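You operate a simulated robot arm through the tools that you are given. There is no shell and no other tool.

Carry out the task below with a simulated robot arm. There is one attempt and no reset: what you move stays moved.

Task
Put things in order on the slat conveyor. At the end: the gold coupling from the slat conveyor stands where the silver die stood; the cream label block from the slat conveyor stands where the gold coupling stood; one of the tags from the slat conveyor is on top of the brown carton on the slat conveyor; the silver die from the slat conveyor stands on top of the grey cable box; whatever was shut is shut again. Leave all else as you found it, and nothing knocked over. Set down upright: tag.

The check looks at the end state, three seconds after you hand in, the way a careful person would. Anything else that was tipped, shoved, dropped, spilled or broken makes it a failure.

Robot
A 5-joint arm with a two-finger parallel gripper, fixed in place. Base frame: the origin is at the foot of the arm, x ahead of it, y to its left, z up; the work surface is at about z = 0. Readings come in mm, rad, newtons and seconds.
With the tool pointing down near the work surface it reaches from about 260 to 680 mm from the base axis. Its first joint turns from -1.152 to 1.152 rad. The tool tilts only in the upright plane through the base axis and itself; it spins freely about its own axis. Payload 2.9 kg.
The tool frame sits at the grasp point between the pads (the TCP): z along the fingers, y along the line on which they close. The tips reach 30 mm beyond it. Largest opening 110 mm; finger width 20, thickness 10; the body of the gripper, 48 by 112 mm, starts 55 mm behind the TCP.
Orientation is that of the tool frame in the base frame, as [roll, pitch, yaw] about the fixed x, y, z axes, in that order (R = Rz(yaw) Ry(pitch) Rx(roll)). With the fingers straight down and closing along the base's y, the tool's x points along the base's -x, its y along +y and its z along -z.

Tools
- The arm moves only by the tool move_arm. Its argument "series" is a list of rows, each an object (a shift or turn left out is 0, a gripper value left out holds the last) with "offset": the shift along the base's x, y, z in mm, a list of three; "rotation": the turn, a rotation vector about the base's x, y, z in rad, a list of three; "fingers": the opening, from 0 (shut) to 1 (fully open). In form: [{"offset": [dx, dy, dz], "rotation": [ax, ay, az], "fingers": fingers}, ...]. A call has 1 to 20 rows; each row shifts and turns the commanded pose from where the row before left it. Each row takes 0.2 s and may step no farther than 50 mm and 0.15 rad from the row before; otherwise, or with a gripper value out of range, the whole call is refused. Where a pose cannot be reached the arm comes as near as it can. A force on the tool above 40 N (or 10 N above the force at the start of the call, whichever is more), or a blocked arm, ends the call early, and 0.2 s more pass. Each finger travels about 108 mm/s and halts on what it meets, pressing with about 28 N; the grip force reading is that of the motor and also rises with nothing between the fingers. The clock runs only during rows and for 0.2 s after the last one: add rows that do not move to give the fingers time. It gives the time, the measured TCP pose, the force on the tool (base axes), the opening and the grip force at its end, in the units of the frame above (readings bear some noise), with the torque about the TCP (base axes, N m) and any sound that the robot's microphone picked up, and new pictures: "show" is both (left out), scene, wrist or none.
- Cameras (640 x 400 px; columns grow to the right, rows downward): "scene" is fixed at [48.1, -464.6, 600.2]; the picture's right is [0.63, -0.77, 0.00], its down [-0.46, -0.38, -0.80] and it looks along [0.62, 0.51, -0.60] (base axes); focal length 316 px, centre (320, 200). "wrist" rides on the gripper at [72, 17, -103] in the tool frame; the picture's right is [-0.23, 0.97, 0.00], its down [-0.76, -0.18, -0.62] and it looks along [-0.61, -0.14, 0.78] (tool axes); focal length 222 px, centre (320, 200). There is no depth. A picture from a camera that has moved, and an enlarged one, comes with that camera's place and axes in the base frame and with its lens.
- close_up(camera, box): a new picture of the part [left, top, right, bottom] of that camera's present view, enlarged. No time passes.
- job_done(): hands the job in; it is judged then, once.

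Places have to be worked out from the pictures, the camera data and where the tool is seen. Open the gripper and draw the arm clear of the work before you hand the job in, unless the task says otherwise.

The tools are called after "Emit:" by a JSON object that holds its "name" and its "arguments". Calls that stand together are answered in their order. move_arm: Moves the arm, as the interface text tells. Its arguments: {"type":"object","properties":{"series":{"type":"array"},"show":{"type":"string","enum":["both","scene","wrist","none"]}},"required":["series"]} The other tools are called the same way: close_up (camera, box) takes an enlarged picture of a part of a camera's view; job_done () hands the job in.

At the start:

```text
time: 0.0
tool_pos: [413.8, 1.6, 313.3]
tcp_rot: [-3.141, -0.001, 3.14]
wrist_force: [-0.2, -0.1, 0.0]
moment: [-0.02, 0.01, 0.0]
gripper_width: 110.2
grip_force: 0.0
```

scene: 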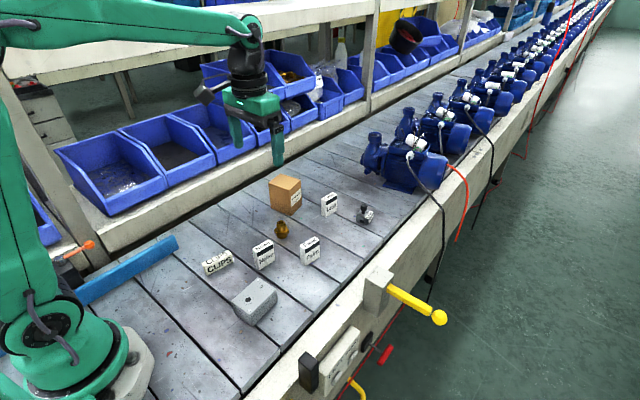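
wrist: 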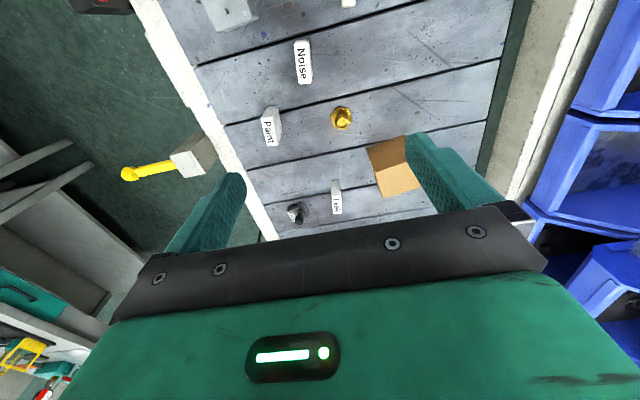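

I'll first look closer at the objects in both views before moving anything.

Emit:
{"name": "close_up", "arguments": {"camera": "scene", "box": [190, 165, 390, 290]}}

Emit:
{"name": "close_up", "arguments": {"camera": "scene", "box": [180, 230, 340, 330]}}

Emit:
{"name": "close_up", "arguments": {"camera": "scene", "box": [260, 165, 400, 253]}}

Emit:
{"name": "close_up", "arguments": {"camera": "wrist", "box": [180, 0, 500, 240]}}

```text
3.20 times, centred on (290, 228) of scene
camera zoom: at [48.1, -464.6, 600.2], right [0.63, -0.77, 0.0], down [-0.46, -0.38, -0.8], along [0.62, 0.51, -0.6], focal length 1012 px, centre (416, 112)
```

zoom: 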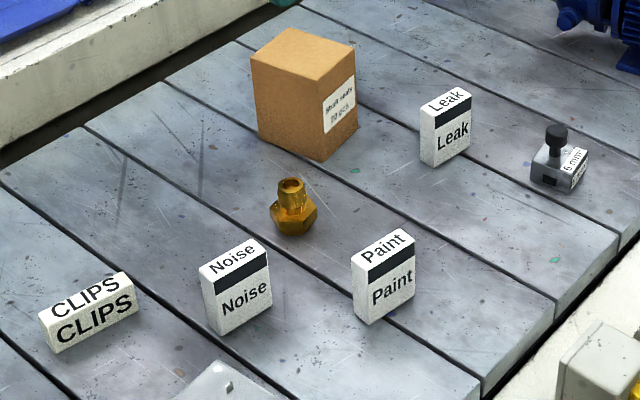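

```text
4.00 times, centred on (260, 280) of scene
camera zoom: at [48.1, -464.6, 600.2], right [0.63, -0.77, 0.0], down [-0.46, -0.38, -0.8], along [0.62, 0.51, -0.6], focal length 1265 px, centre (560, -120)
```

zoom: 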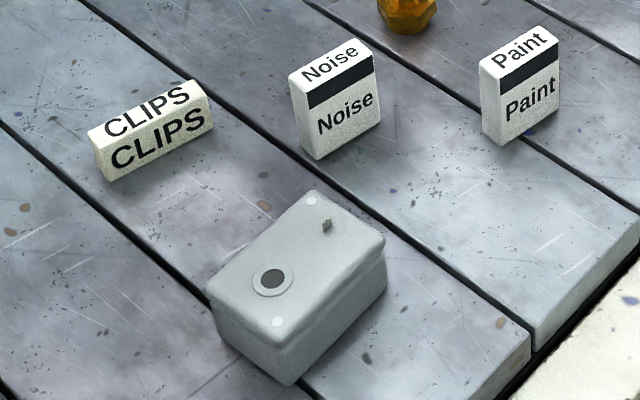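

```text
4.55 times, centred on (330, 209) of scene
camera zoom: at [48.1, -464.6, 600.2], right [0.63, -0.77, 0.0], down [-0.46, -0.38, -0.8], along [0.62, 0.51, -0.6], focal length 1438 px, centre (274, 159)
```

zoom: 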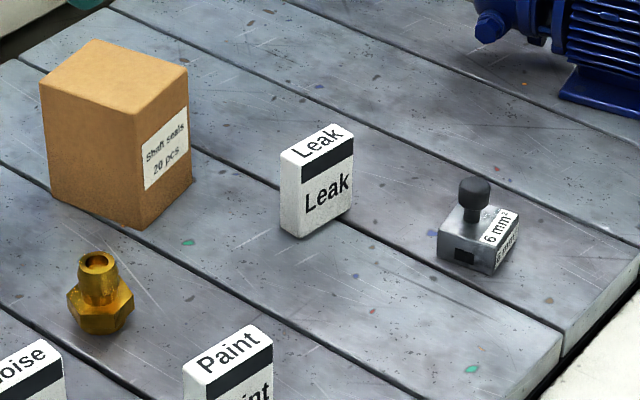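

```text
1.67 times, centred on (340, 120) of wrist
camera zoom: at [341.3, 18.8, 416.0], right [0.23, 0.97, 0.0], down [0.76, -0.18, 0.62], along [0.61, -0.14, -0.78], focal length 370 px, centre (287, 333)
```

zoom: 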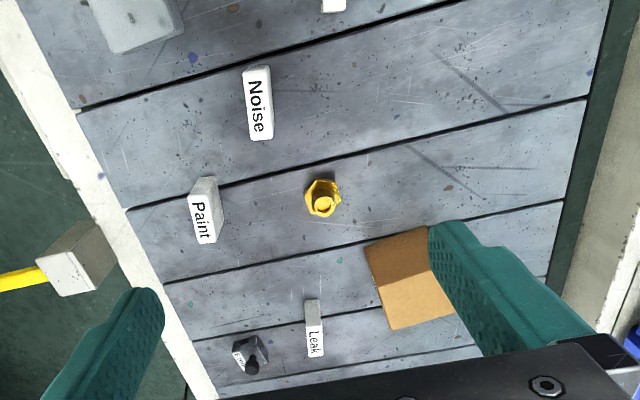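

The layout is clear: the cream CLIPS block is at about (297, 65), the coupling at (479, 25) and the die at about (675, -120). The grey box is at about (278, -96), the carton at (577, 105), and the tags are Noise, Paint and Leak. I'll move towards the die for a closer wrist view.

Emit:
{"name": "move_arm", "arguments": {"series": [{"offset": [31.5, -23, -20]}, {"offset": [31.5, -23, -20]}, {"offset": [31.5, -23, -20]}, {"offset": [31.5, -23, -20]}, {}]}}

```text
time: 1.2
tool_pos: [541.1, -93.3, 230.9]
tcp_rot: [-3.141, -0.001, 3.141]
wrist_force: [-0.4, 0.5, -1.0]
moment: [0.04, 0.02, 0.03]
gripper_width: 109.8
grip_force: 0.1
camera wrist: at [467.1, -74.8, 334.7], right [0.23, 0.97, 0.0], down [0.76, -0.18, 0.62], along [0.61, -0.14, -0.78], focal length 222 px, centre (320, 200)
```

scene: 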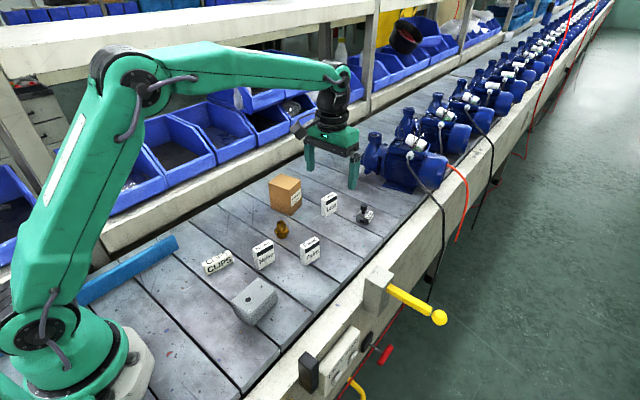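
wrist: 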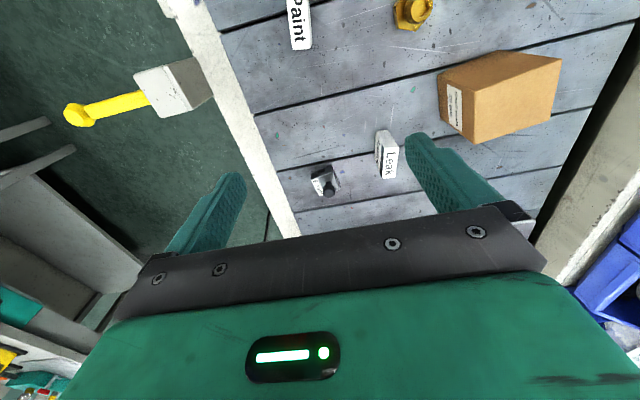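

The die is visible between the fingers, so I'll zoom in on it to measure its place and turn.

Emit:
{"name": "close_up", "arguments": {"camera": "wrist", "box": [270, 130, 430, 230]}}

Emit:
{"name": "close_up", "arguments": {"camera": "scene", "box": [340, 190, 388, 220]}}

Emit:
{"name": "close_up", "arguments": {"camera": "scene", "box": [220, 265, 292, 335]}}

```text
4.00 times, centred on (350, 180) of wrist
camera zoom: at [467.1, -74.8, 334.7], right [0.23, 0.97, 0.0], down [0.76, -0.18, 0.62], along [0.61, -0.14, -0.78], focal length 888 px, centre (200, 280)
```

zoom: 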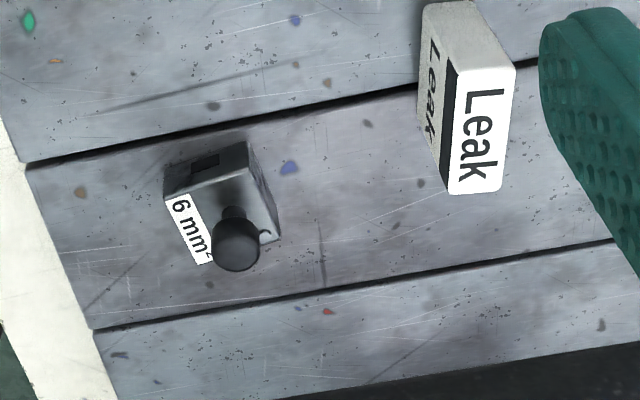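

```text
13.33 times, centred on (364, 205) of scene
camera zoom: at [48.1, -464.6, 600.2], right [0.63, -0.77, 0.0], down [-0.46, -0.38, -0.8], along [0.62, 0.51, -0.6], focal length 4218 px, centre (-267, 133)
```

zoom: 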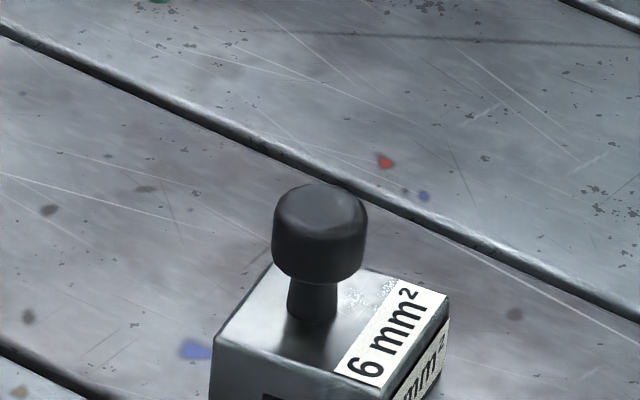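

```text
5.71 times, centred on (256, 300) of scene
camera zoom: at [48.1, -464.6, 600.2], right [0.63, -0.77, 0.0], down [-0.46, -0.38, -0.8], along [0.62, 0.51, -0.6], focal length 1808 px, centre (686, -371)
```

zoom: 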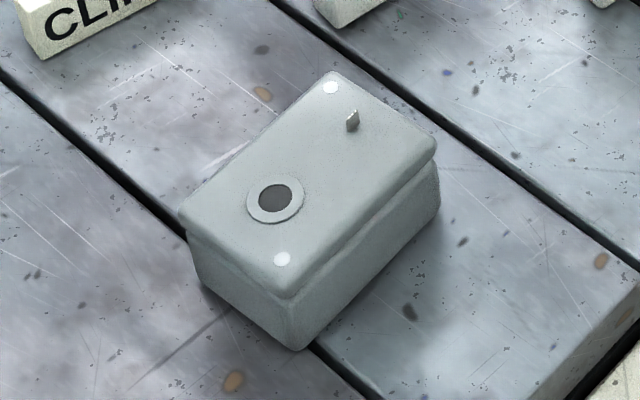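

From the wrist view I judge the die to be about 38 × 38 × 23 mm with a knob on top. Its centre is near (679, -115) and it is turned about +9°. I'll move above it to test the reach there, with the fingers narrowed and turned to match.

Emit:
{"name": "move_arm", "arguments": {"series": [{"offset": [34.5, -5.3, -27.7], "rotation": [0, 0, 0.04], "fingers": 0.64}, {"offset": [34.5, -5.3, -27.7], "rotation": [0, 0, 0.04]}, {"offset": [34.5, -5.3, -27.7], "rotation": [0, 0, 0.04]}, {"offset": [34.5, -5.3, -27.7], "rotation": [0, 0, 0.04]}, {}]}}

```text
time: 2.4
tool_pos: [665.2, -109.6, 120.0]
tcp_rot: [-3.141, 0.0, -2.979]
wrist_force: [0.5, 0.3, 0.7]
moment: [-0.03, 0.0, -0.02]
gripper_width: 70.5
grip_force: 0.0
out of reach, approached as far as the arm can: row 4
camera wrist: at [590.1, -103.4, 223.9], right [0.07, 1.0, 0.0], down [0.78, -0.05, 0.62], along [0.62, -0.04, -0.78], focal length 222 px, centre (320, 200)
```

scene: 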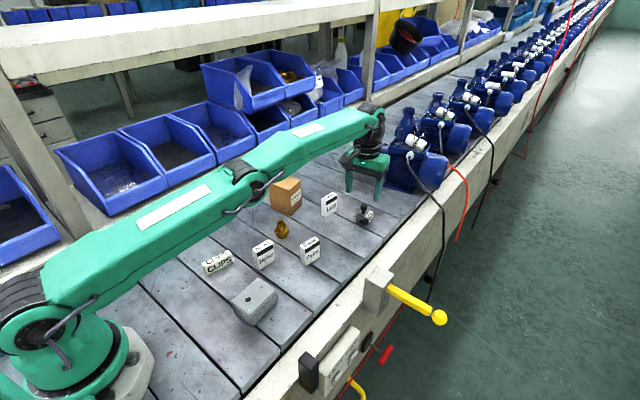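
wrist: 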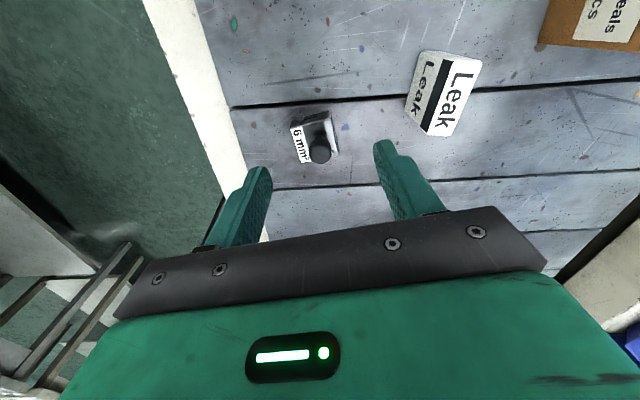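

The arm stopped at a radius of about 674 mm at this height. I'll measure the die again from this nearer view.

Emit:
{"name": "close_up", "arguments": {"camera": "wrist", "box": [270, 90, 366, 180]}}

Emit:
{"name": "close_up", "arguments": {"camera": "scene", "box": [330, 140, 410, 240]}}

```text
4.44 times, centred on (318, 135) of wrist
camera zoom: at [590.1, -103.4, 223.9], right [0.07, 1.0, 0.0], down [0.78, -0.05, 0.62], along [0.62, -0.04, -0.78], focal length 987 px, centre (329, 489)
```

zoom: 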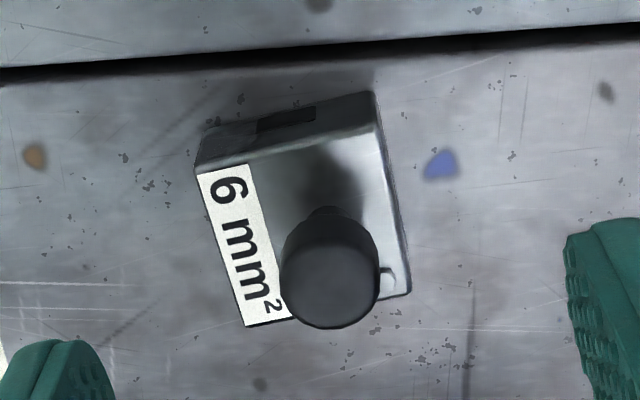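

```text
4.00 times, centred on (370, 190) of scene
camera zoom: at [48.1, -464.6, 600.2], right [0.63, -0.77, 0.0], down [-0.46, -0.38, -0.8], along [0.62, 0.51, -0.6], focal length 1265 px, centre (120, 240)
```

zoom: 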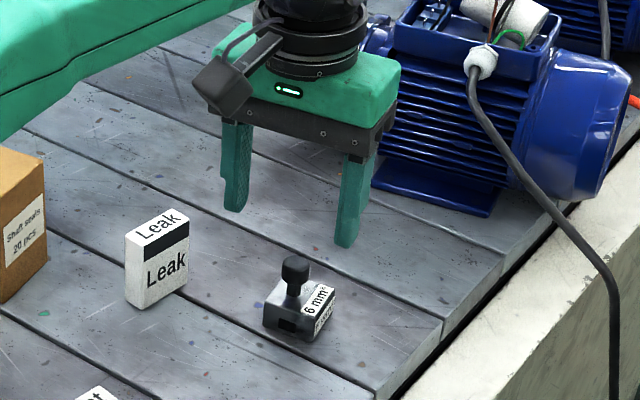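

The second view confirms the die centre at (679.5, -114.3), turned about +9°. That is just past straight-down reach, so I'll grip the block about 11 mm nearer than its centre, where the pads still overlap it fully. First I'll lower partway there.

Emit:
{"name": "move_arm", "arguments": {"series": [{"offset": [-9.2, -4.4, -20], "rotation": [0, 0, -0.005]}, {"offset": [0, 0, -20]}, {}], "show": "wrist"}}

```text
time: 3.2
tool_pos: [656.7, -115.4, 80.8]
tcp_rot: [-3.141, 0.0, -2.987]
wrist_force: [-0.4, -0.7, -1.2]
moment: [0.01, 0.01, -0.03]
gripper_width: 70.5
grip_force: 0.0
camera wrist: at [580.8, -108.0, 183.5], right [0.07, 1.0, 0.0], down [0.78, -0.06, 0.62], along [0.62, -0.05, -0.78], focal length 222 px, centre (320, 200)
```

wrist: 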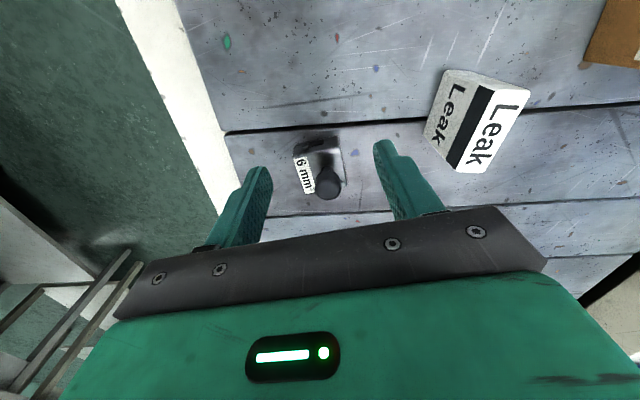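

The command was clamped to the reached pose, so commanded and measured now agree. I'll lower beside the die to a tip height of about 4 mm and then slide forward to a radius of about 678.

Emit:
{"name": "move_arm", "arguments": {"series": [{"offset": [0, 0, -24]}, {"offset": [0, 0, -22.5]}, {"offset": [6, -0.4, 0]}, {"offset": [6, -0.4, 0]}, {}]}}

```text
time: 4.4
tool_pos: [669.0, -116.2, 33.1]
tcp_rot: [3.14, 0.0, -2.985]
wrist_force: [0.5, -0.2, -0.7]
moment: [0.0, 0.02, -0.03]
gripper_width: 70.4
grip_force: 0.1
camera wrist: at [593.4, -107.9, 136.2], right [0.07, 1.0, 0.0], down [0.78, -0.06, 0.62], along [0.62, -0.05, -0.78], focal length 222 px, centre (320, 200)
```

scene: 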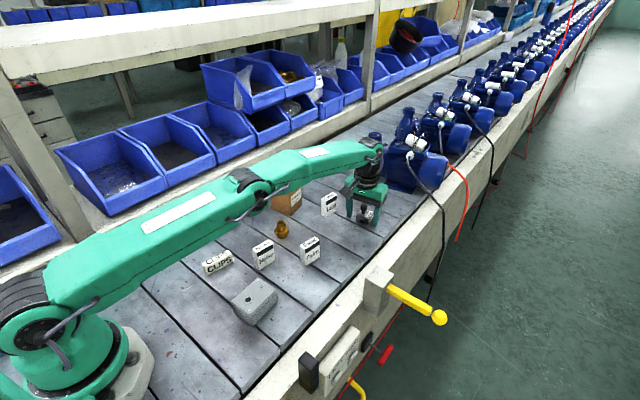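
wrist: 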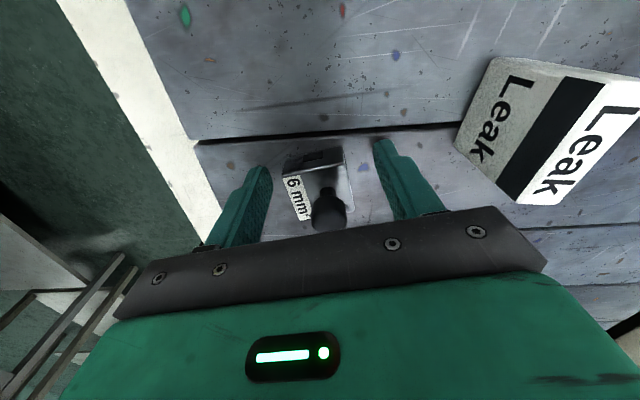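

The fingers straddle the die at the intended spot, so I'll close on it.

Emit:
{"name": "move_arm", "arguments": {"series": [{"fingers": 0.45}, {"fingers": 0.3}, {"fingers": 0.2}, {}, {}]}}

```text
time: 5.6
tool_pos: [669.0, -115.0, 33.2]
tcp_rot: [3.141, 0.0, -2.987]
wrist_force: [-0.3, 1.0, 0.2]
moment: [0.0, 0.0, 0.0]
gripper_width: 39.5
grip_force: 28.0
camera wrist: at [593.4, -107.9, 136.5], right [0.07, 1.0, 0.0], down [0.78, -0.06, 0.62], along [0.62, -0.05, -0.78], focal length 222 px, centre (320, 200)
```

scene: 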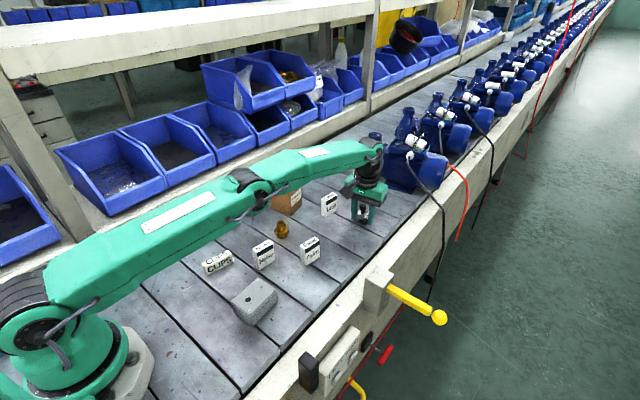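
wrist: 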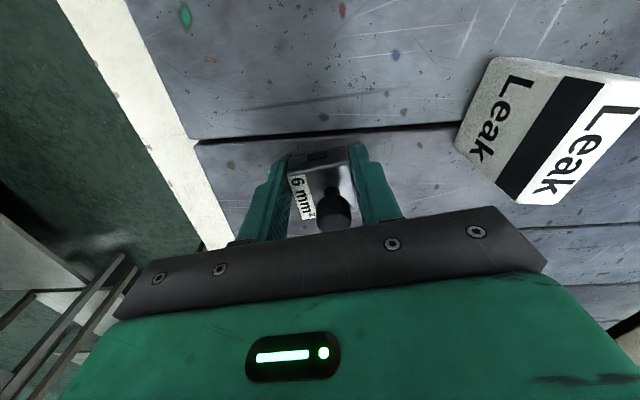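

The die is held with an opening of 39.5 mm. I'll lift it and carry it back toward the grey box, high enough to clear the tags.

Emit:
{"name": "move_arm", "arguments": {"series": [{"offset": [-1, 0, 15]}, {"offset": [-4, 0, 25]}, {"offset": [-15, 0, 35]}, {"offset": [-30, 0, 35]}, {"offset": [-35, 0, 30]}, {"offset": [-45, 0, 10]}, {"offset": [-45, 0, 0]}, {"offset": [-45, 0, 0]}, {"offset": [-45, 0, 0]}, {"offset": [-45, 0, 0]}, {"offset": [-30, 0, 0]}, {}, {}]}}

```text
time: 8.4
tool_pos: [329.7, -115.5, 184.1]
tcp_rot: [-3.141, 0.001, -2.986]
wrist_force: [-0.2, 0.0, -4.0]
moment: [-0.01, -0.01, 0.02]
gripper_width: 39.6
grip_force: 28.2
camera wrist: at [254.7, -109.6, 285.6], right [0.07, 1.0, 0.0], down [0.78, -0.06, 0.62], along [0.62, -0.05, -0.78], focal length 222 px, centre (320, 200)
```

scene: 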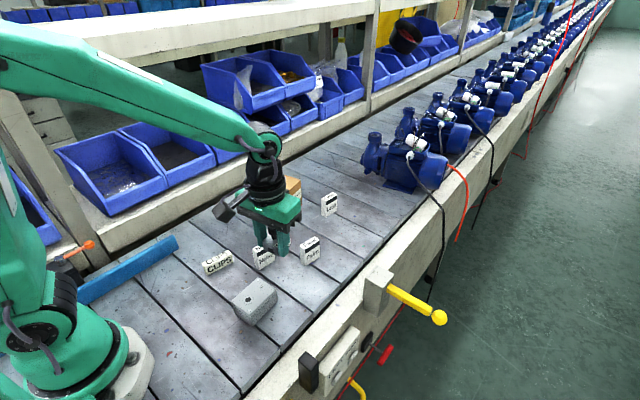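
wrist: 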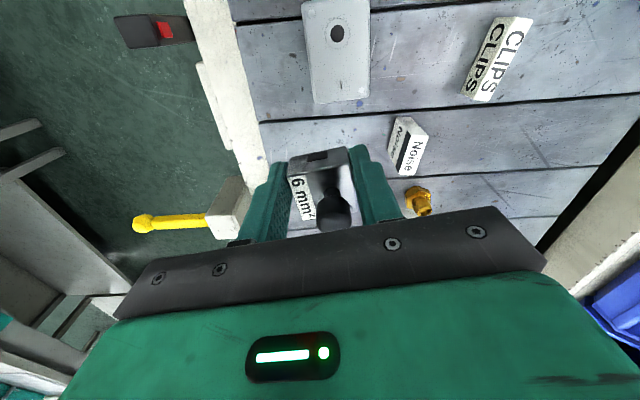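

The die is safely in hand and the box is in the wrist view. I'll zoom in on the box, the CLIPS block and the other objects to place them.

Emit:
{"name": "close_up", "arguments": {"camera": "wrist", "box": [280, 0, 400, 120]}}

Emit:
{"name": "close_up", "arguments": {"camera": "wrist", "box": [380, 0, 560, 220]}}

Emit:
{"name": "close_up", "arguments": {"camera": "scene", "box": [220, 200, 320, 330]}}

```text
3.33 times, centred on (340, 60) of wrist
camera zoom: at [254.7, -109.6, 285.6], right [0.07, 1.0, 0.0], down [0.78, -0.06, 0.62], along [0.62, -0.05, -0.78], focal length 740 px, centre (253, 667)
```

zoom: 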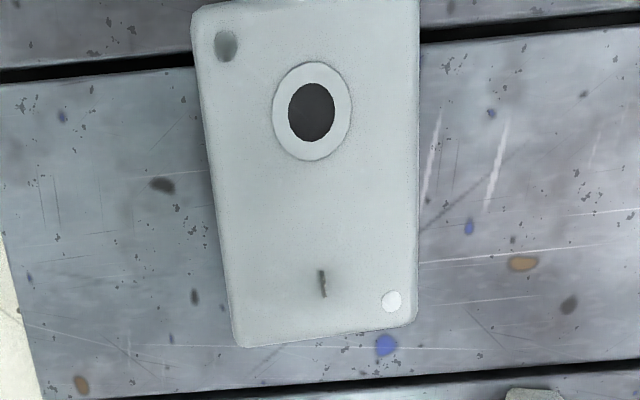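

```text
1.82 times, centred on (470, 110) of wrist
camera zoom: at [254.7, -109.6, 285.6], right [0.07, 1.0, 0.0], down [0.78, -0.06, 0.62], along [0.62, -0.05, -0.78], focal length 404 px, centre (47, 364)
```

zoom: 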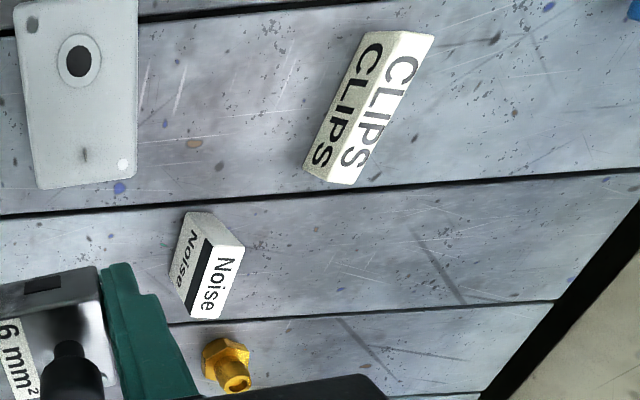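

```text
3.08 times, centred on (270, 265) of scene
camera zoom: at [48.1, -464.6, 600.2], right [0.63, -0.77, 0.0], down [-0.46, -0.38, -0.8], along [0.62, 0.51, -0.6], focal length 973 px, centre (474, 0)
```

zoom: 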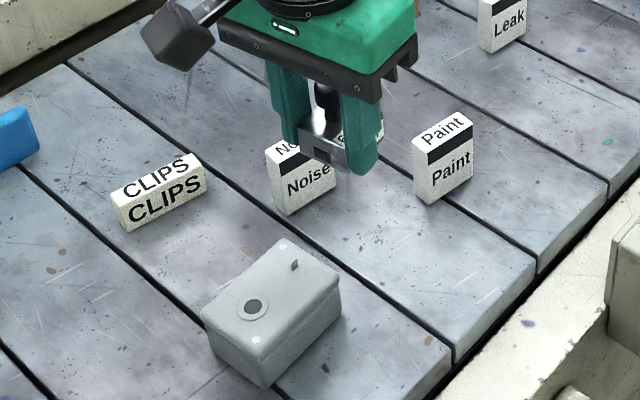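

The box top is centred at about (281, -94), measures about 78 × 57 mm, is about 39 mm high and is turned about 2.5°. There is a flat ring at (263, -94) and a small tab at (301–308, -92). I'll set the die over the ring end at about (266, -94), clear of the tab, so I'm moving above that spot first.

Emit:
{"name": "move_arm", "arguments": {"series": [{"offset": [-24.7, 7, -21.4], "rotation": [0, 0, -0.037]}, {"offset": [-24.7, 7, -21.4], "rotation": [0, 0, -0.037]}, {"offset": [-24.7, 7, -21.4], "rotation": [0, 0, -0.037]}, {}]}}

```text
time: 9.4
tool_pos: [256.8, -95.5, 118.7]
tcp_rot: [-3.141, -0.001, -3.097]
wrist_force: [-0.6, 0.2, -3.0]
moment: [0.01, 0.03, -0.03]
gripper_width: 40.1
grip_force: 27.7
camera wrist: at [181.5, -82.0, 220.7], right [0.18, 0.98, 0.0], down [0.77, -0.14, 0.62], along [0.61, -0.12, -0.78], focal length 222 px, centre (320, 200)
```

scene: 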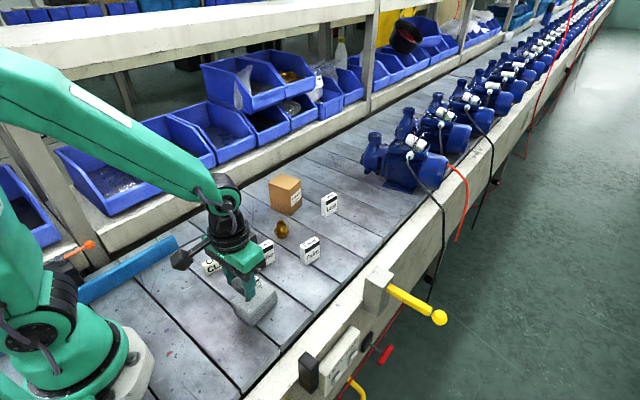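
wrist: 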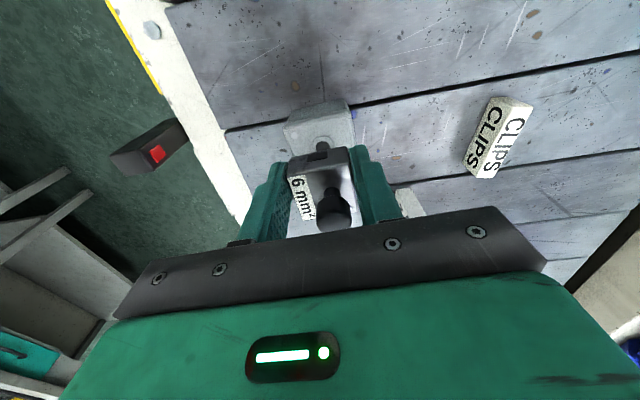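

The reach is fine here. I'll lower the die to just above the box top and then check the gap.

Emit:
{"name": "move_arm", "arguments": {"series": [{"offset": [0, 0.5, -20]}, {"offset": [0, 0.5, -16]}, {}]}}

Emit:
{"name": "close_up", "arguments": {"camera": "scene", "box": [200, 240, 300, 330]}}

Emit:
{"name": "close_up", "arguments": {"camera": "wrist", "box": [250, 80, 410, 240]}}

```text
time: 10.2
tool_pos: [253.4, -94.9, 81.4]
tcp_rot: [3.141, -0.001, -3.099]
wrist_force: [-0.4, -1.1, -3.4]
moment: [-0.01, 0.05, -0.01]
gripper_width: 39.8
grip_force: 28.1
camera wrist: at [180.0, -79.8, 185.1], right [0.18, 0.98, 0.0], down [0.77, -0.14, 0.62], along [0.61, -0.11, -0.78], focal length 222 px, centre (320, 200)
```

scene: 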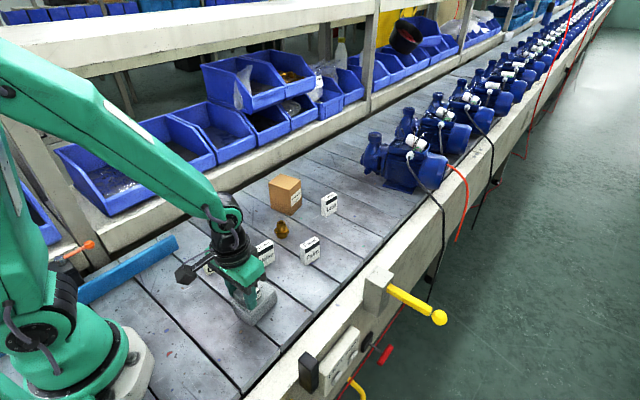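
wrist: 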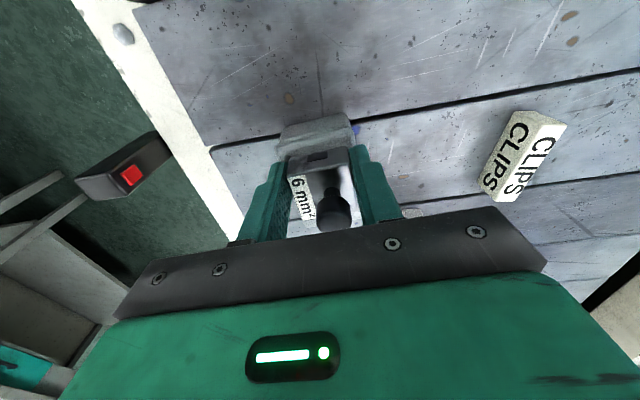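

```text
4.44 times, centred on (250, 285) of scene
camera zoom: at [48.1, -464.6, 600.2], right [0.63, -0.77, 0.0], down [-0.46, -0.38, -0.8], along [0.62, 0.51, -0.6], focal length 1406 px, centre (631, -178)
```

zoom: 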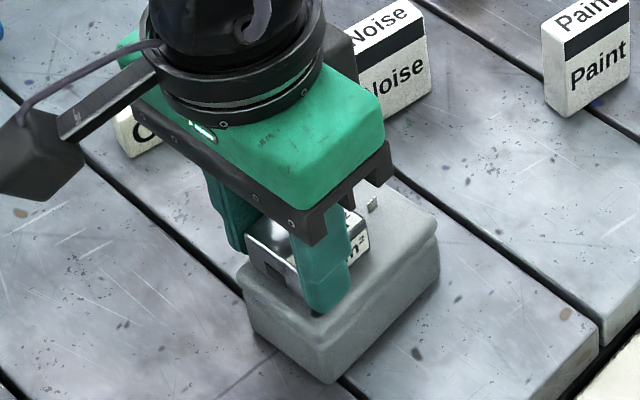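

```text
2.50 times, centred on (330, 160) of wrist
camera zoom: at [180.0, -79.8, 185.1], right [0.18, 0.98, 0.0], down [0.77, -0.14, 0.62], along [0.61, -0.11, -0.78], focal length 555 px, centre (295, 300)
```

zoom: 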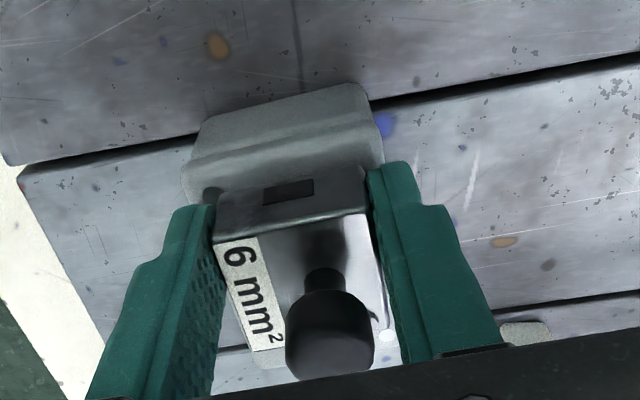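

The die hovers over the box top with the tab clear. I'll shift it 3 mm forward and lower it in fine steps, watching the force.

Emit:
{"name": "move_arm", "arguments": {"series": [{"offset": [3, 0, 0]}, {"offset": [0, 0, -2]}, {"offset": [0, 0, -2]}, {"offset": [0, 0, -1]}, {}], "show": "none"}}

```text
time: 11.4
tool_pos: [258.5, -94.0, 79.2]
tcp_rot: [3.139, 0.001, -3.099]
wrist_force: [-6.5, 2.7, 26.0]
moment: [0.15, 0.01, -0.02]
gripper_width: 39.7
grip_force: 28.7
```

The tool reads 26 N upward at z = 79, so the die has met the box top earlier than I estimated. I'll look at the contact before doing anything else.

Emit:
{"name": "close_up", "arguments": {"camera": "scene", "box": [225, 270, 285, 330]}}

Emit:
{"name": "close_up", "arguments": {"camera": "wrist", "box": [250, 80, 410, 240]}}

```text
6.67 times, centred on (255, 300) of scene
camera zoom: at [48.0, -464.6, 600.2], right [0.63, -0.77, 0.0], down [-0.46, -0.38, -0.8], along [0.62, 0.51, -0.6], focal length 2109 px, centre (753, -467)
```

zoom: 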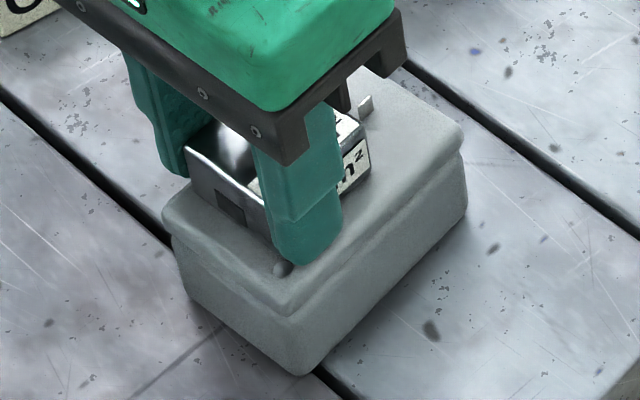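

```text
2.50 times, centred on (330, 160) of wrist
camera zoom: at [184.1, -78.9, 181.6], right [0.18, 0.98, 0.0], down [0.77, -0.14, 0.62], along [0.61, -0.12, -0.78], focal length 555 px, centre (295, 300)
```

zoom: 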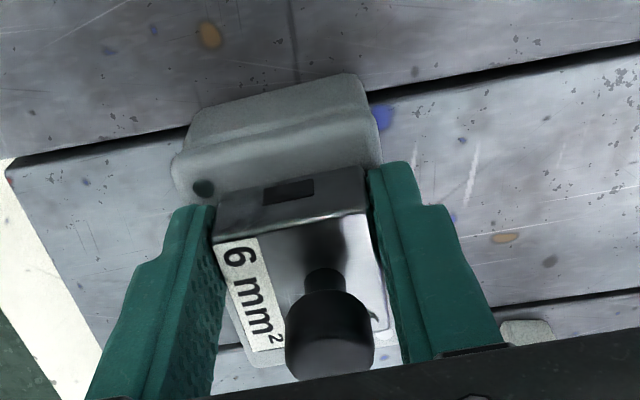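

The moment says the contact is centred under the die itself, so the die is sitting flat on the top, which is really about 45 mm high. I'll ease the push off before releasing.

Emit:
{"name": "move_arm", "arguments": {"series": [{"offset": [0, 0, 1]}, {"offset": [0, 0, 1]}, {}], "show": "none"}}

```text
time: 12.2
tool_pos: [256.5, -93.4, 80.5]
tcp_rot: [3.141, -0.001, -3.097]
wrist_force: [0.2, 0.2, -3.6]
moment: [0.02, 0.01, -0.03]
gripper_width: 39.4
grip_force: 27.5
```

The die is hanging free again, so I'll lower it in half-millimetre steps to a light contact.

Emit:
{"name": "move_arm", "arguments": {"series": [{"offset": [0, 0, -0.6]}, {}], "show": "none"}}

```text
time: 12.8
tool_pos: [258.0, -92.4, 80.0]
tcp_rot: [3.141, 0.001, -3.098]
wrist_force: [-0.3, 0.0, -2.9]
moment: [0.01, 0.03, -0.02]
gripper_width: 39.5
grip_force: 27.7
```

Emit:
{"name": "move_arm", "arguments": {"series": [{"offset": [0, 0, -0.6]}, {}], "show": "none"}}

```text
time: 13.4
tool_pos: [257.6, -92.2, 79.0]
tcp_rot: [3.141, 0.001, -3.098]
wrist_force: [0.5, 0.4, -3.5]
moment: [-0.01, 0.01, -0.01]
gripper_width: 39.6
grip_force: 27.8
```

There is still no contact, so I'll keep lowering in small steps.

Emit:
{"name": "move_arm", "arguments": {"series": [{"offset": [0, 0, -0.6]}, {}], "show": "none"}}

```text
time: 14.0
tool_pos: [257.9, -92.0, 79.1]
tcp_rot: [-3.14, 0.0, -3.097]
wrist_force: [-3.9, 1.3, 9.3]
moment: [0.0, 0.05, 0.01]
gripper_width: 39.7
grip_force: 27.9
```

The contact is light now, at about 9 N. I'll open the fingers moderately and then rise.

Emit:
{"name": "move_arm", "arguments": {"series": [{"fingers": 0.42}, {"fingers": 0.5}, {"fingers": 0.55}, {}]}}

Emit:
{"name": "close_up", "arguments": {"camera": "scene", "box": [215, 260, 295, 330]}}

```text
time: 15.0
tool_pos: [257.2, -93.2, 79.5]
tcp_rot: [3.141, 0.0, -3.097]
wrist_force: [-0.3, -0.1, 0.5]
moment: [-0.02, -0.01, 0.0]
gripper_width: 60.7
grip_force: 0.0
camera wrist: at [183.3, -78.7, 181.7], right [0.18, 0.98, 0.0], down [0.77, -0.14, 0.62], along [0.61, -0.11, -0.78], focal length 222 px, centre (320, 200)
```

scene: 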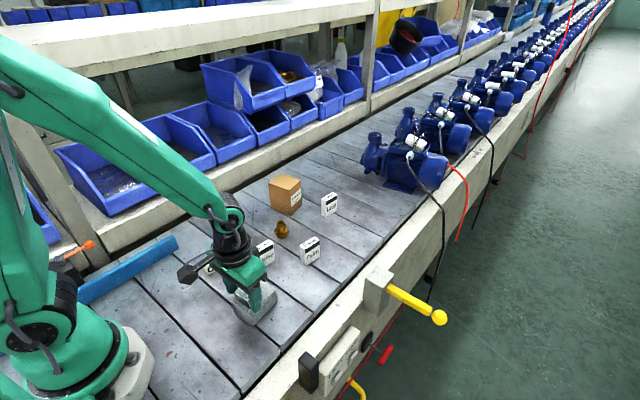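
wrist: 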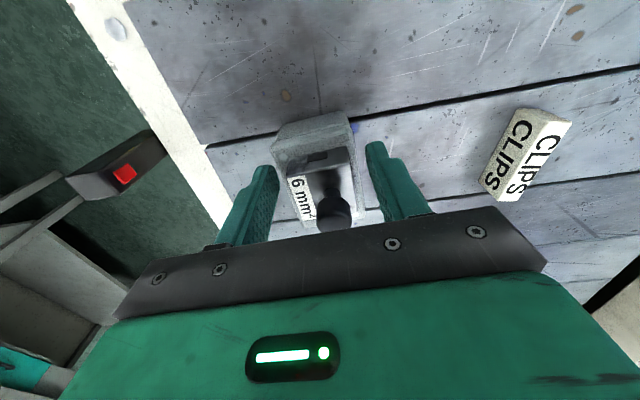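

```text
5.71 times, centred on (255, 295) of scene
camera zoom: at [48.1, -464.6, 600.2], right [0.63, -0.77, 0.0], down [-0.46, -0.38, -0.8], along [0.62, 0.51, -0.6], focal length 1808 px, centre (691, -343)
```

zoom: 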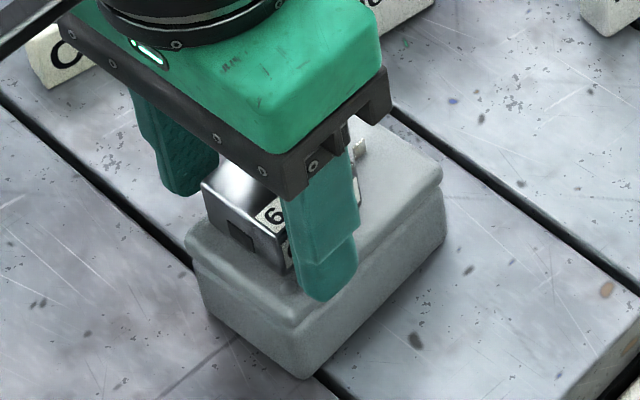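

The die stands on the box and is free of the fingers. I'll rise straight up and move over to view the coupling.

Emit:
{"name": "move_arm", "arguments": {"series": [{"offset": [0, 0, 30]}, {"offset": [0, 0, 40]}, {"offset": [0, 0, 20]}, {"offset": [33, 28, 0]}, {"offset": [33, 28, 0]}, {"offset": [33, 28, 0]}, {"offset": [33, 28, 0]}, {}]}}

Emit:
{"name": "close_up", "arguments": {"camera": "scene", "box": [215, 255, 295, 330]}}

Emit:
{"name": "close_up", "arguments": {"camera": "wrist", "box": [240, 60, 400, 180]}}

```text
time: 16.8
tool_pos: [387.5, 19.8, 168.6]
tcp_rot: [3.141, 0.0, -3.099]
wrist_force: [-0.2, -0.3, 0.0]
moment: [0.02, 0.03, -0.01]
gripper_width: 60.5
grip_force: 0.0
camera wrist: at [313.3, 35.6, 271.1], right [0.18, 0.98, 0.0], down [0.77, -0.14, 0.62], along [0.61, -0.12, -0.78], focal length 222 px, centre (320, 200)
```

scene: 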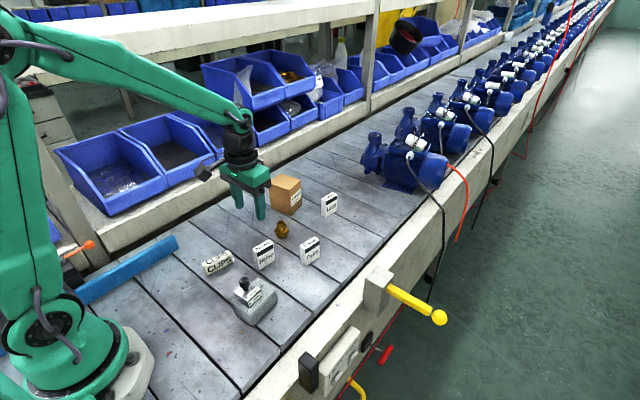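
wrist: 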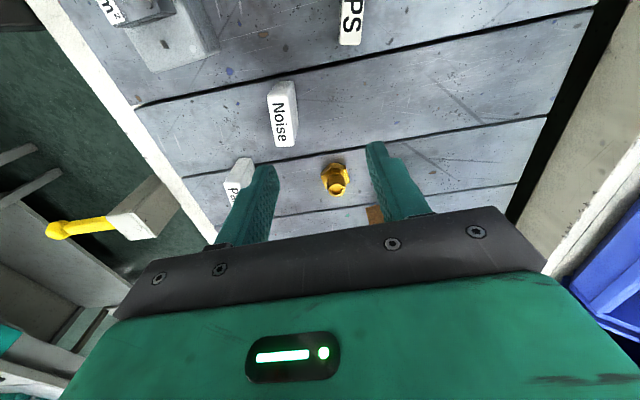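

```text
5.33 times, centred on (255, 292) of scene
camera zoom: at [48.2, -464.6, 600.2], right [0.63, -0.77, 0.0], down [-0.46, -0.38, -0.8], along [0.62, 0.51, -0.6], focal length 1687 px, centre (667, -293)
```

zoom: 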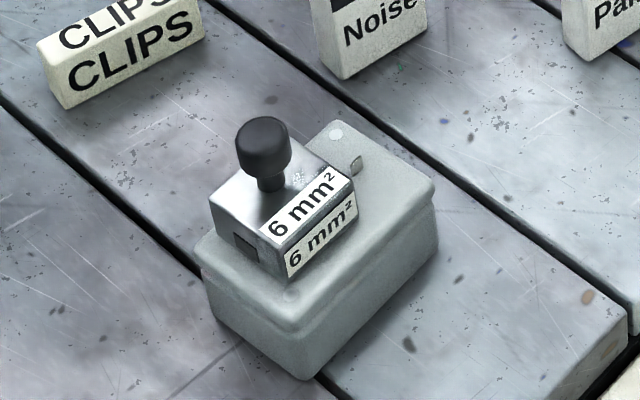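

```text
3.33 times, centred on (320, 120) of wrist
camera zoom: at [313.3, 35.6, 271.1], right [0.18, 0.98, 0.0], down [0.77, -0.14, 0.62], along [0.61, -0.12, -0.78], focal length 740 px, centre (320, 467)
```

zoom: 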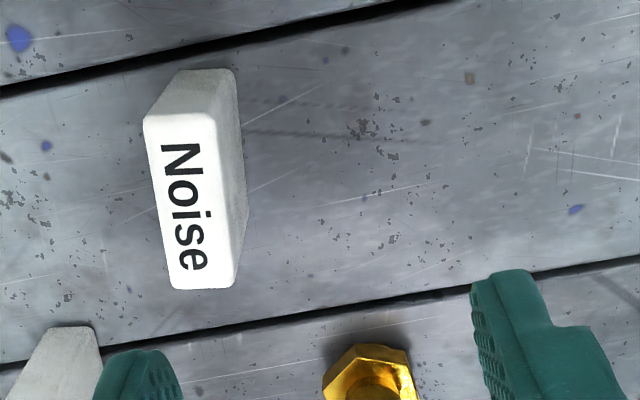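

The die sits level on the box with the tab clear. Now I'll zoom in on the coupling.

Emit:
{"name": "close_up", "arguments": {"camera": "wrist", "box": [296, 150, 376, 210]}}

Emit:
{"name": "close_up", "arguments": {"camera": "scene", "box": [262, 210, 302, 245]}}

```text
6.67 times, centred on (336, 180) of wrist
camera zoom: at [313.3, 35.6, 271.1], right [0.18, 0.98, 0.0], down [0.77, -0.14, 0.62], along [0.61, -0.12, -0.78], focal length 1481 px, centre (213, 333)
```

zoom: 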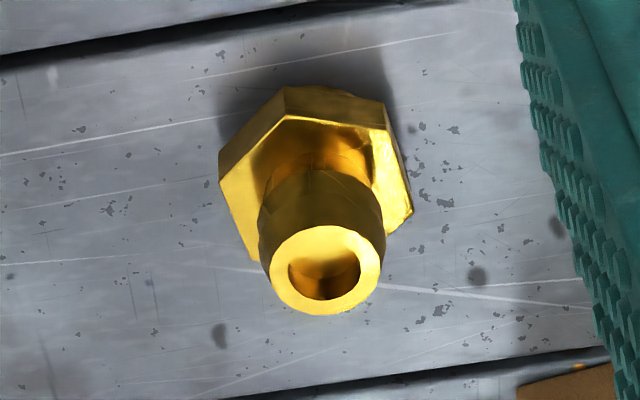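

```text
11.43 times, centred on (282, 228) of scene
camera zoom: at [48.2, -464.6, 600.2], right [0.63, -0.77, 0.0], down [-0.46, -0.38, -0.8], along [0.62, 0.51, -0.6], focal length 3615 px, centre (754, -114)
```

zoom: 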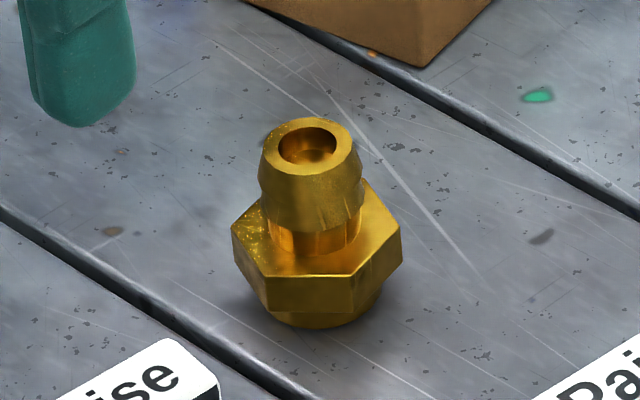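

The coupling's centre is at about (481, 25), it is about 43 mm tall, and its hex flats face about 100°. The die's old spot is past straight-down reach, so I'll pick the coupling with the tool tilted 0.12 rad outward in the radial plane. I'm moving above it now.

Emit:
{"name": "move_arm", "arguments": {"series": [{"offset": [31.2, 1.7, -16], "rotation": [0, 0, 0.065]}, {"offset": [31.2, 1.7, -16], "rotation": [0, 0, 0.065]}, {"offset": [31.1, 1.8, -16], "rotation": [0.0062, -0.1198, 0]}, {}]}}

Emit:
{"name": "close_up", "arguments": {"camera": "wrist", "box": [240, 100, 400, 220]}}

```text
time: 17.8
tool_pos: [484.4, 25.2, 119.9]
tcp_rot: [-3.128, 0.12, -2.967]
wrist_force: [-0.2, -0.1, -1.0]
moment: [0.01, -0.01, 0.04]
gripper_width: 60.5
grip_force: 0.0
camera wrist: at [397.1, 29.5, 213.3], right [0.05, 1.0, 0.01], down [0.7, -0.05, 0.71], along [0.71, -0.03, -0.7], focal length 222 px, centre (320, 200)
```

scene: 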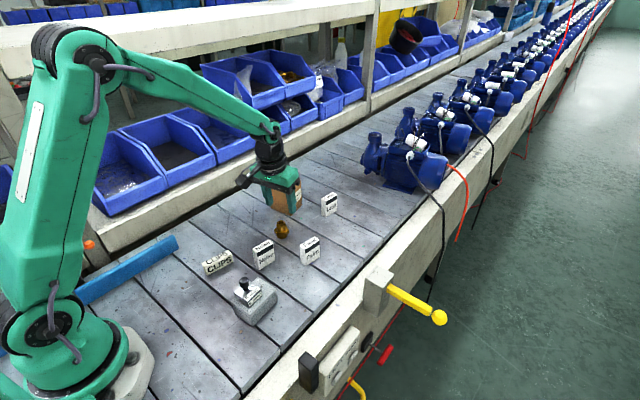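
wrist: 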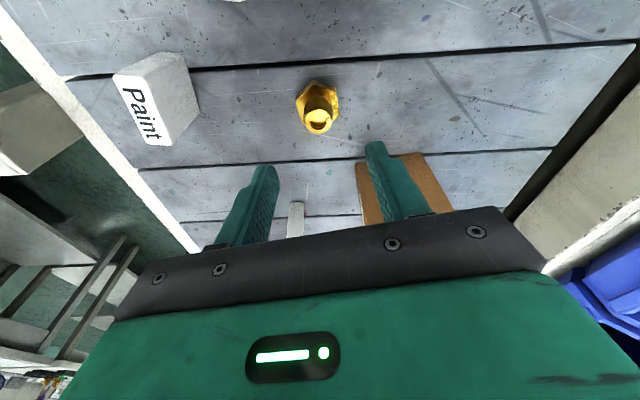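

```text
3.33 times, centred on (320, 160) of wrist
camera zoom: at [397.1, 29.5, 213.3], right [0.05, 1.0, 0.01], down [0.7, -0.05, 0.71], along [0.71, -0.03, -0.7], focal length 740 px, centre (320, 333)
```

zoom: 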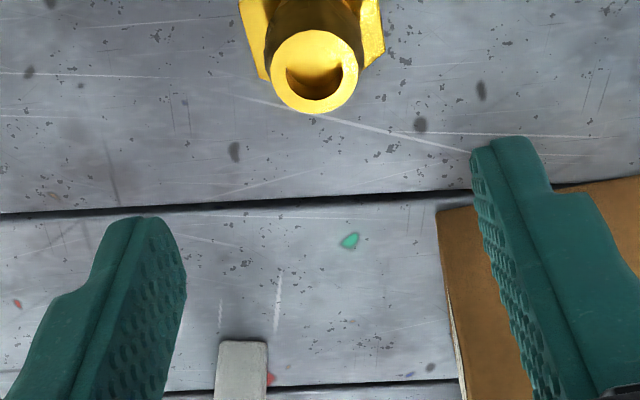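

The coupling top is at about (480.5, 25.7), and the tool is about 2 mm beyond it. I'll correct that and descend around it.

Emit:
{"name": "move_arm", "arguments": {"series": [{"offset": [-2.3, 0, -30]}, {"offset": [0, 0, -30]}, {"offset": [0, 0, -15]}, {"offset": [0, 0, -10]}, {}]}}

Emit:
{"name": "close_up", "arguments": {"camera": "wrist", "box": [220, 120, 440, 240]}}

Emit:
{"name": "close_up", "arguments": {"camera": "scene", "box": [240, 180, 330, 260]}}

```text
time: 19.0
tool_pos: [480.3, 24.1, 36.3]
tcp_rot: [-3.126, 0.12, -2.967]
wrist_force: [-0.1, -0.2, -0.1]
moment: [-0.01, -0.03, -0.02]
gripper_width: 60.7
grip_force: 0.0
camera wrist: at [392.8, 28.1, 128.7], right [0.05, 1.0, 0.01], down [0.7, -0.05, 0.71], along [0.71, -0.03, -0.7], focal length 222 px, centre (320, 200)
```

scene: 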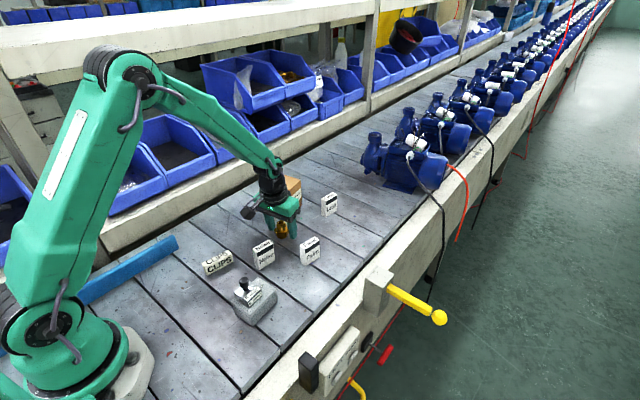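
wrist: 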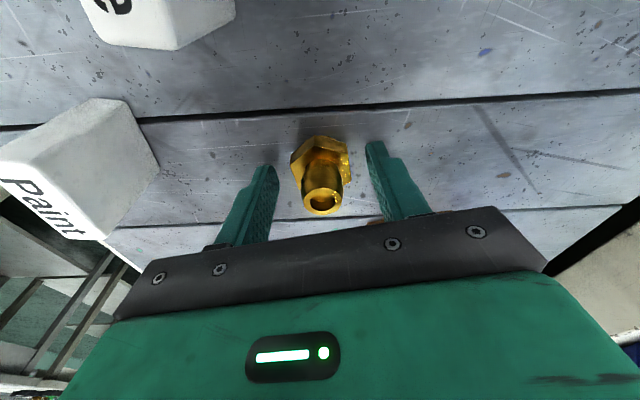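

```text
2.91 times, centred on (330, 180) of wrist
camera zoom: at [392.8, 28.1, 128.7], right [0.05, 1.0, 0.01], down [0.7, -0.05, 0.71], along [0.71, -0.03, -0.7], focal length 646 px, centre (291, 258)
```

zoom: 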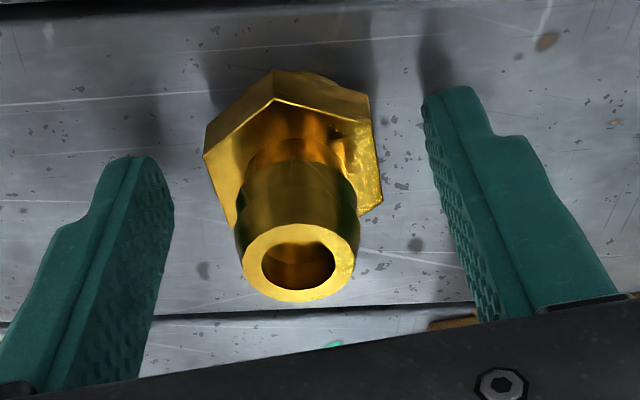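

```text
5.00 times, centred on (285, 220) of scene
camera zoom: at [48.1, -464.6, 600.2], right [0.63, -0.77, 0.0], down [-0.46, -0.38, -0.8], along [0.62, 0.51, -0.6], focal length 1582 px, centre (495, 100)
```

zoom: 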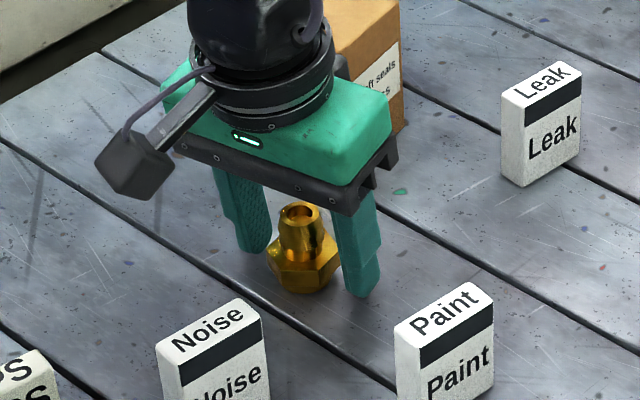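

The hex is centred between the fingers with flats facing the pads. I'll close gently.

Emit:
{"name": "move_arm", "arguments": {"series": [{"fingers": 0.42}, {"fingers": 0.35}, {"fingers": 0.28}, {"fingers": 0.2}, {}]}}

Emit:
{"name": "close_up", "arguments": {"camera": "wrist", "box": [220, 120, 440, 240]}}

Emit:
{"name": "close_up", "arguments": {"camera": "scene", "box": [240, 180, 330, 260]}}

```text
time: 20.2
tool_pos: [480.0, 23.9, 36.4]
tcp_rot: [-3.127, 0.119, -2.968]
wrist_force: [-0.4, -0.4, 0.1]
moment: [-0.01, -0.02, 0.02]
gripper_width: 37.9
grip_force: 28.5
camera wrist: at [392.8, 28.1, 128.9], right [0.05, 1.0, 0.01], down [0.7, -0.05, 0.71], along [0.71, -0.03, -0.7], focal length 222 px, centre (320, 200)
```

scene: 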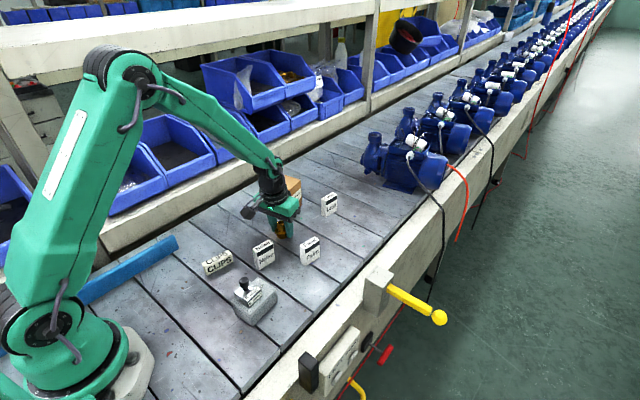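
wrist: 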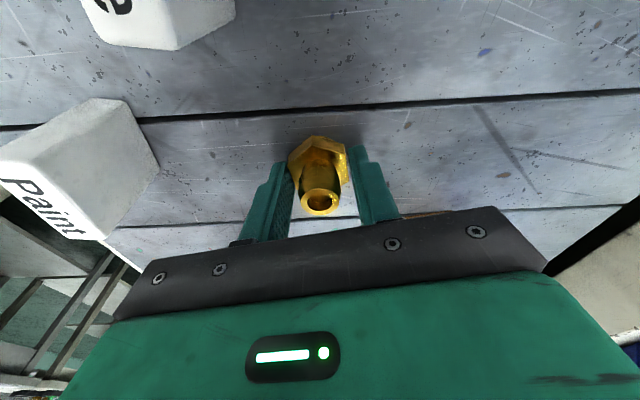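

```text
2.91 times, centred on (330, 180) of wrist
camera zoom: at [392.8, 28.1, 128.9], right [0.05, 1.0, 0.01], down [0.7, -0.05, 0.71], along [0.71, -0.03, -0.7], focal length 646 px, centre (291, 258)
```

zoom: 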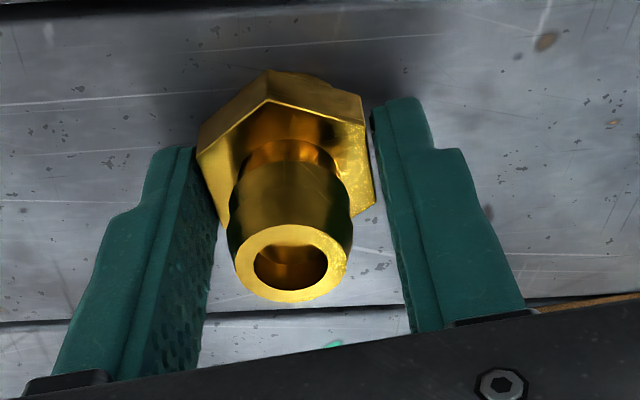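

```text
5.00 times, centred on (285, 220) of scene
camera zoom: at [48.1, -464.6, 600.2], right [0.63, -0.77, 0.0], down [-0.46, -0.38, -0.8], along [0.62, 0.51, -0.6], focal length 1582 px, centre (495, 100)
```

zoom: 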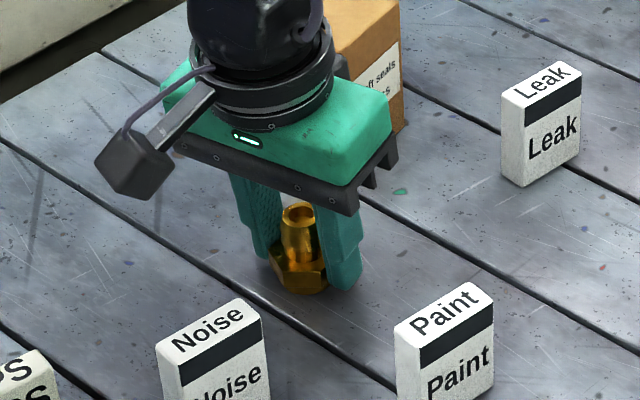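

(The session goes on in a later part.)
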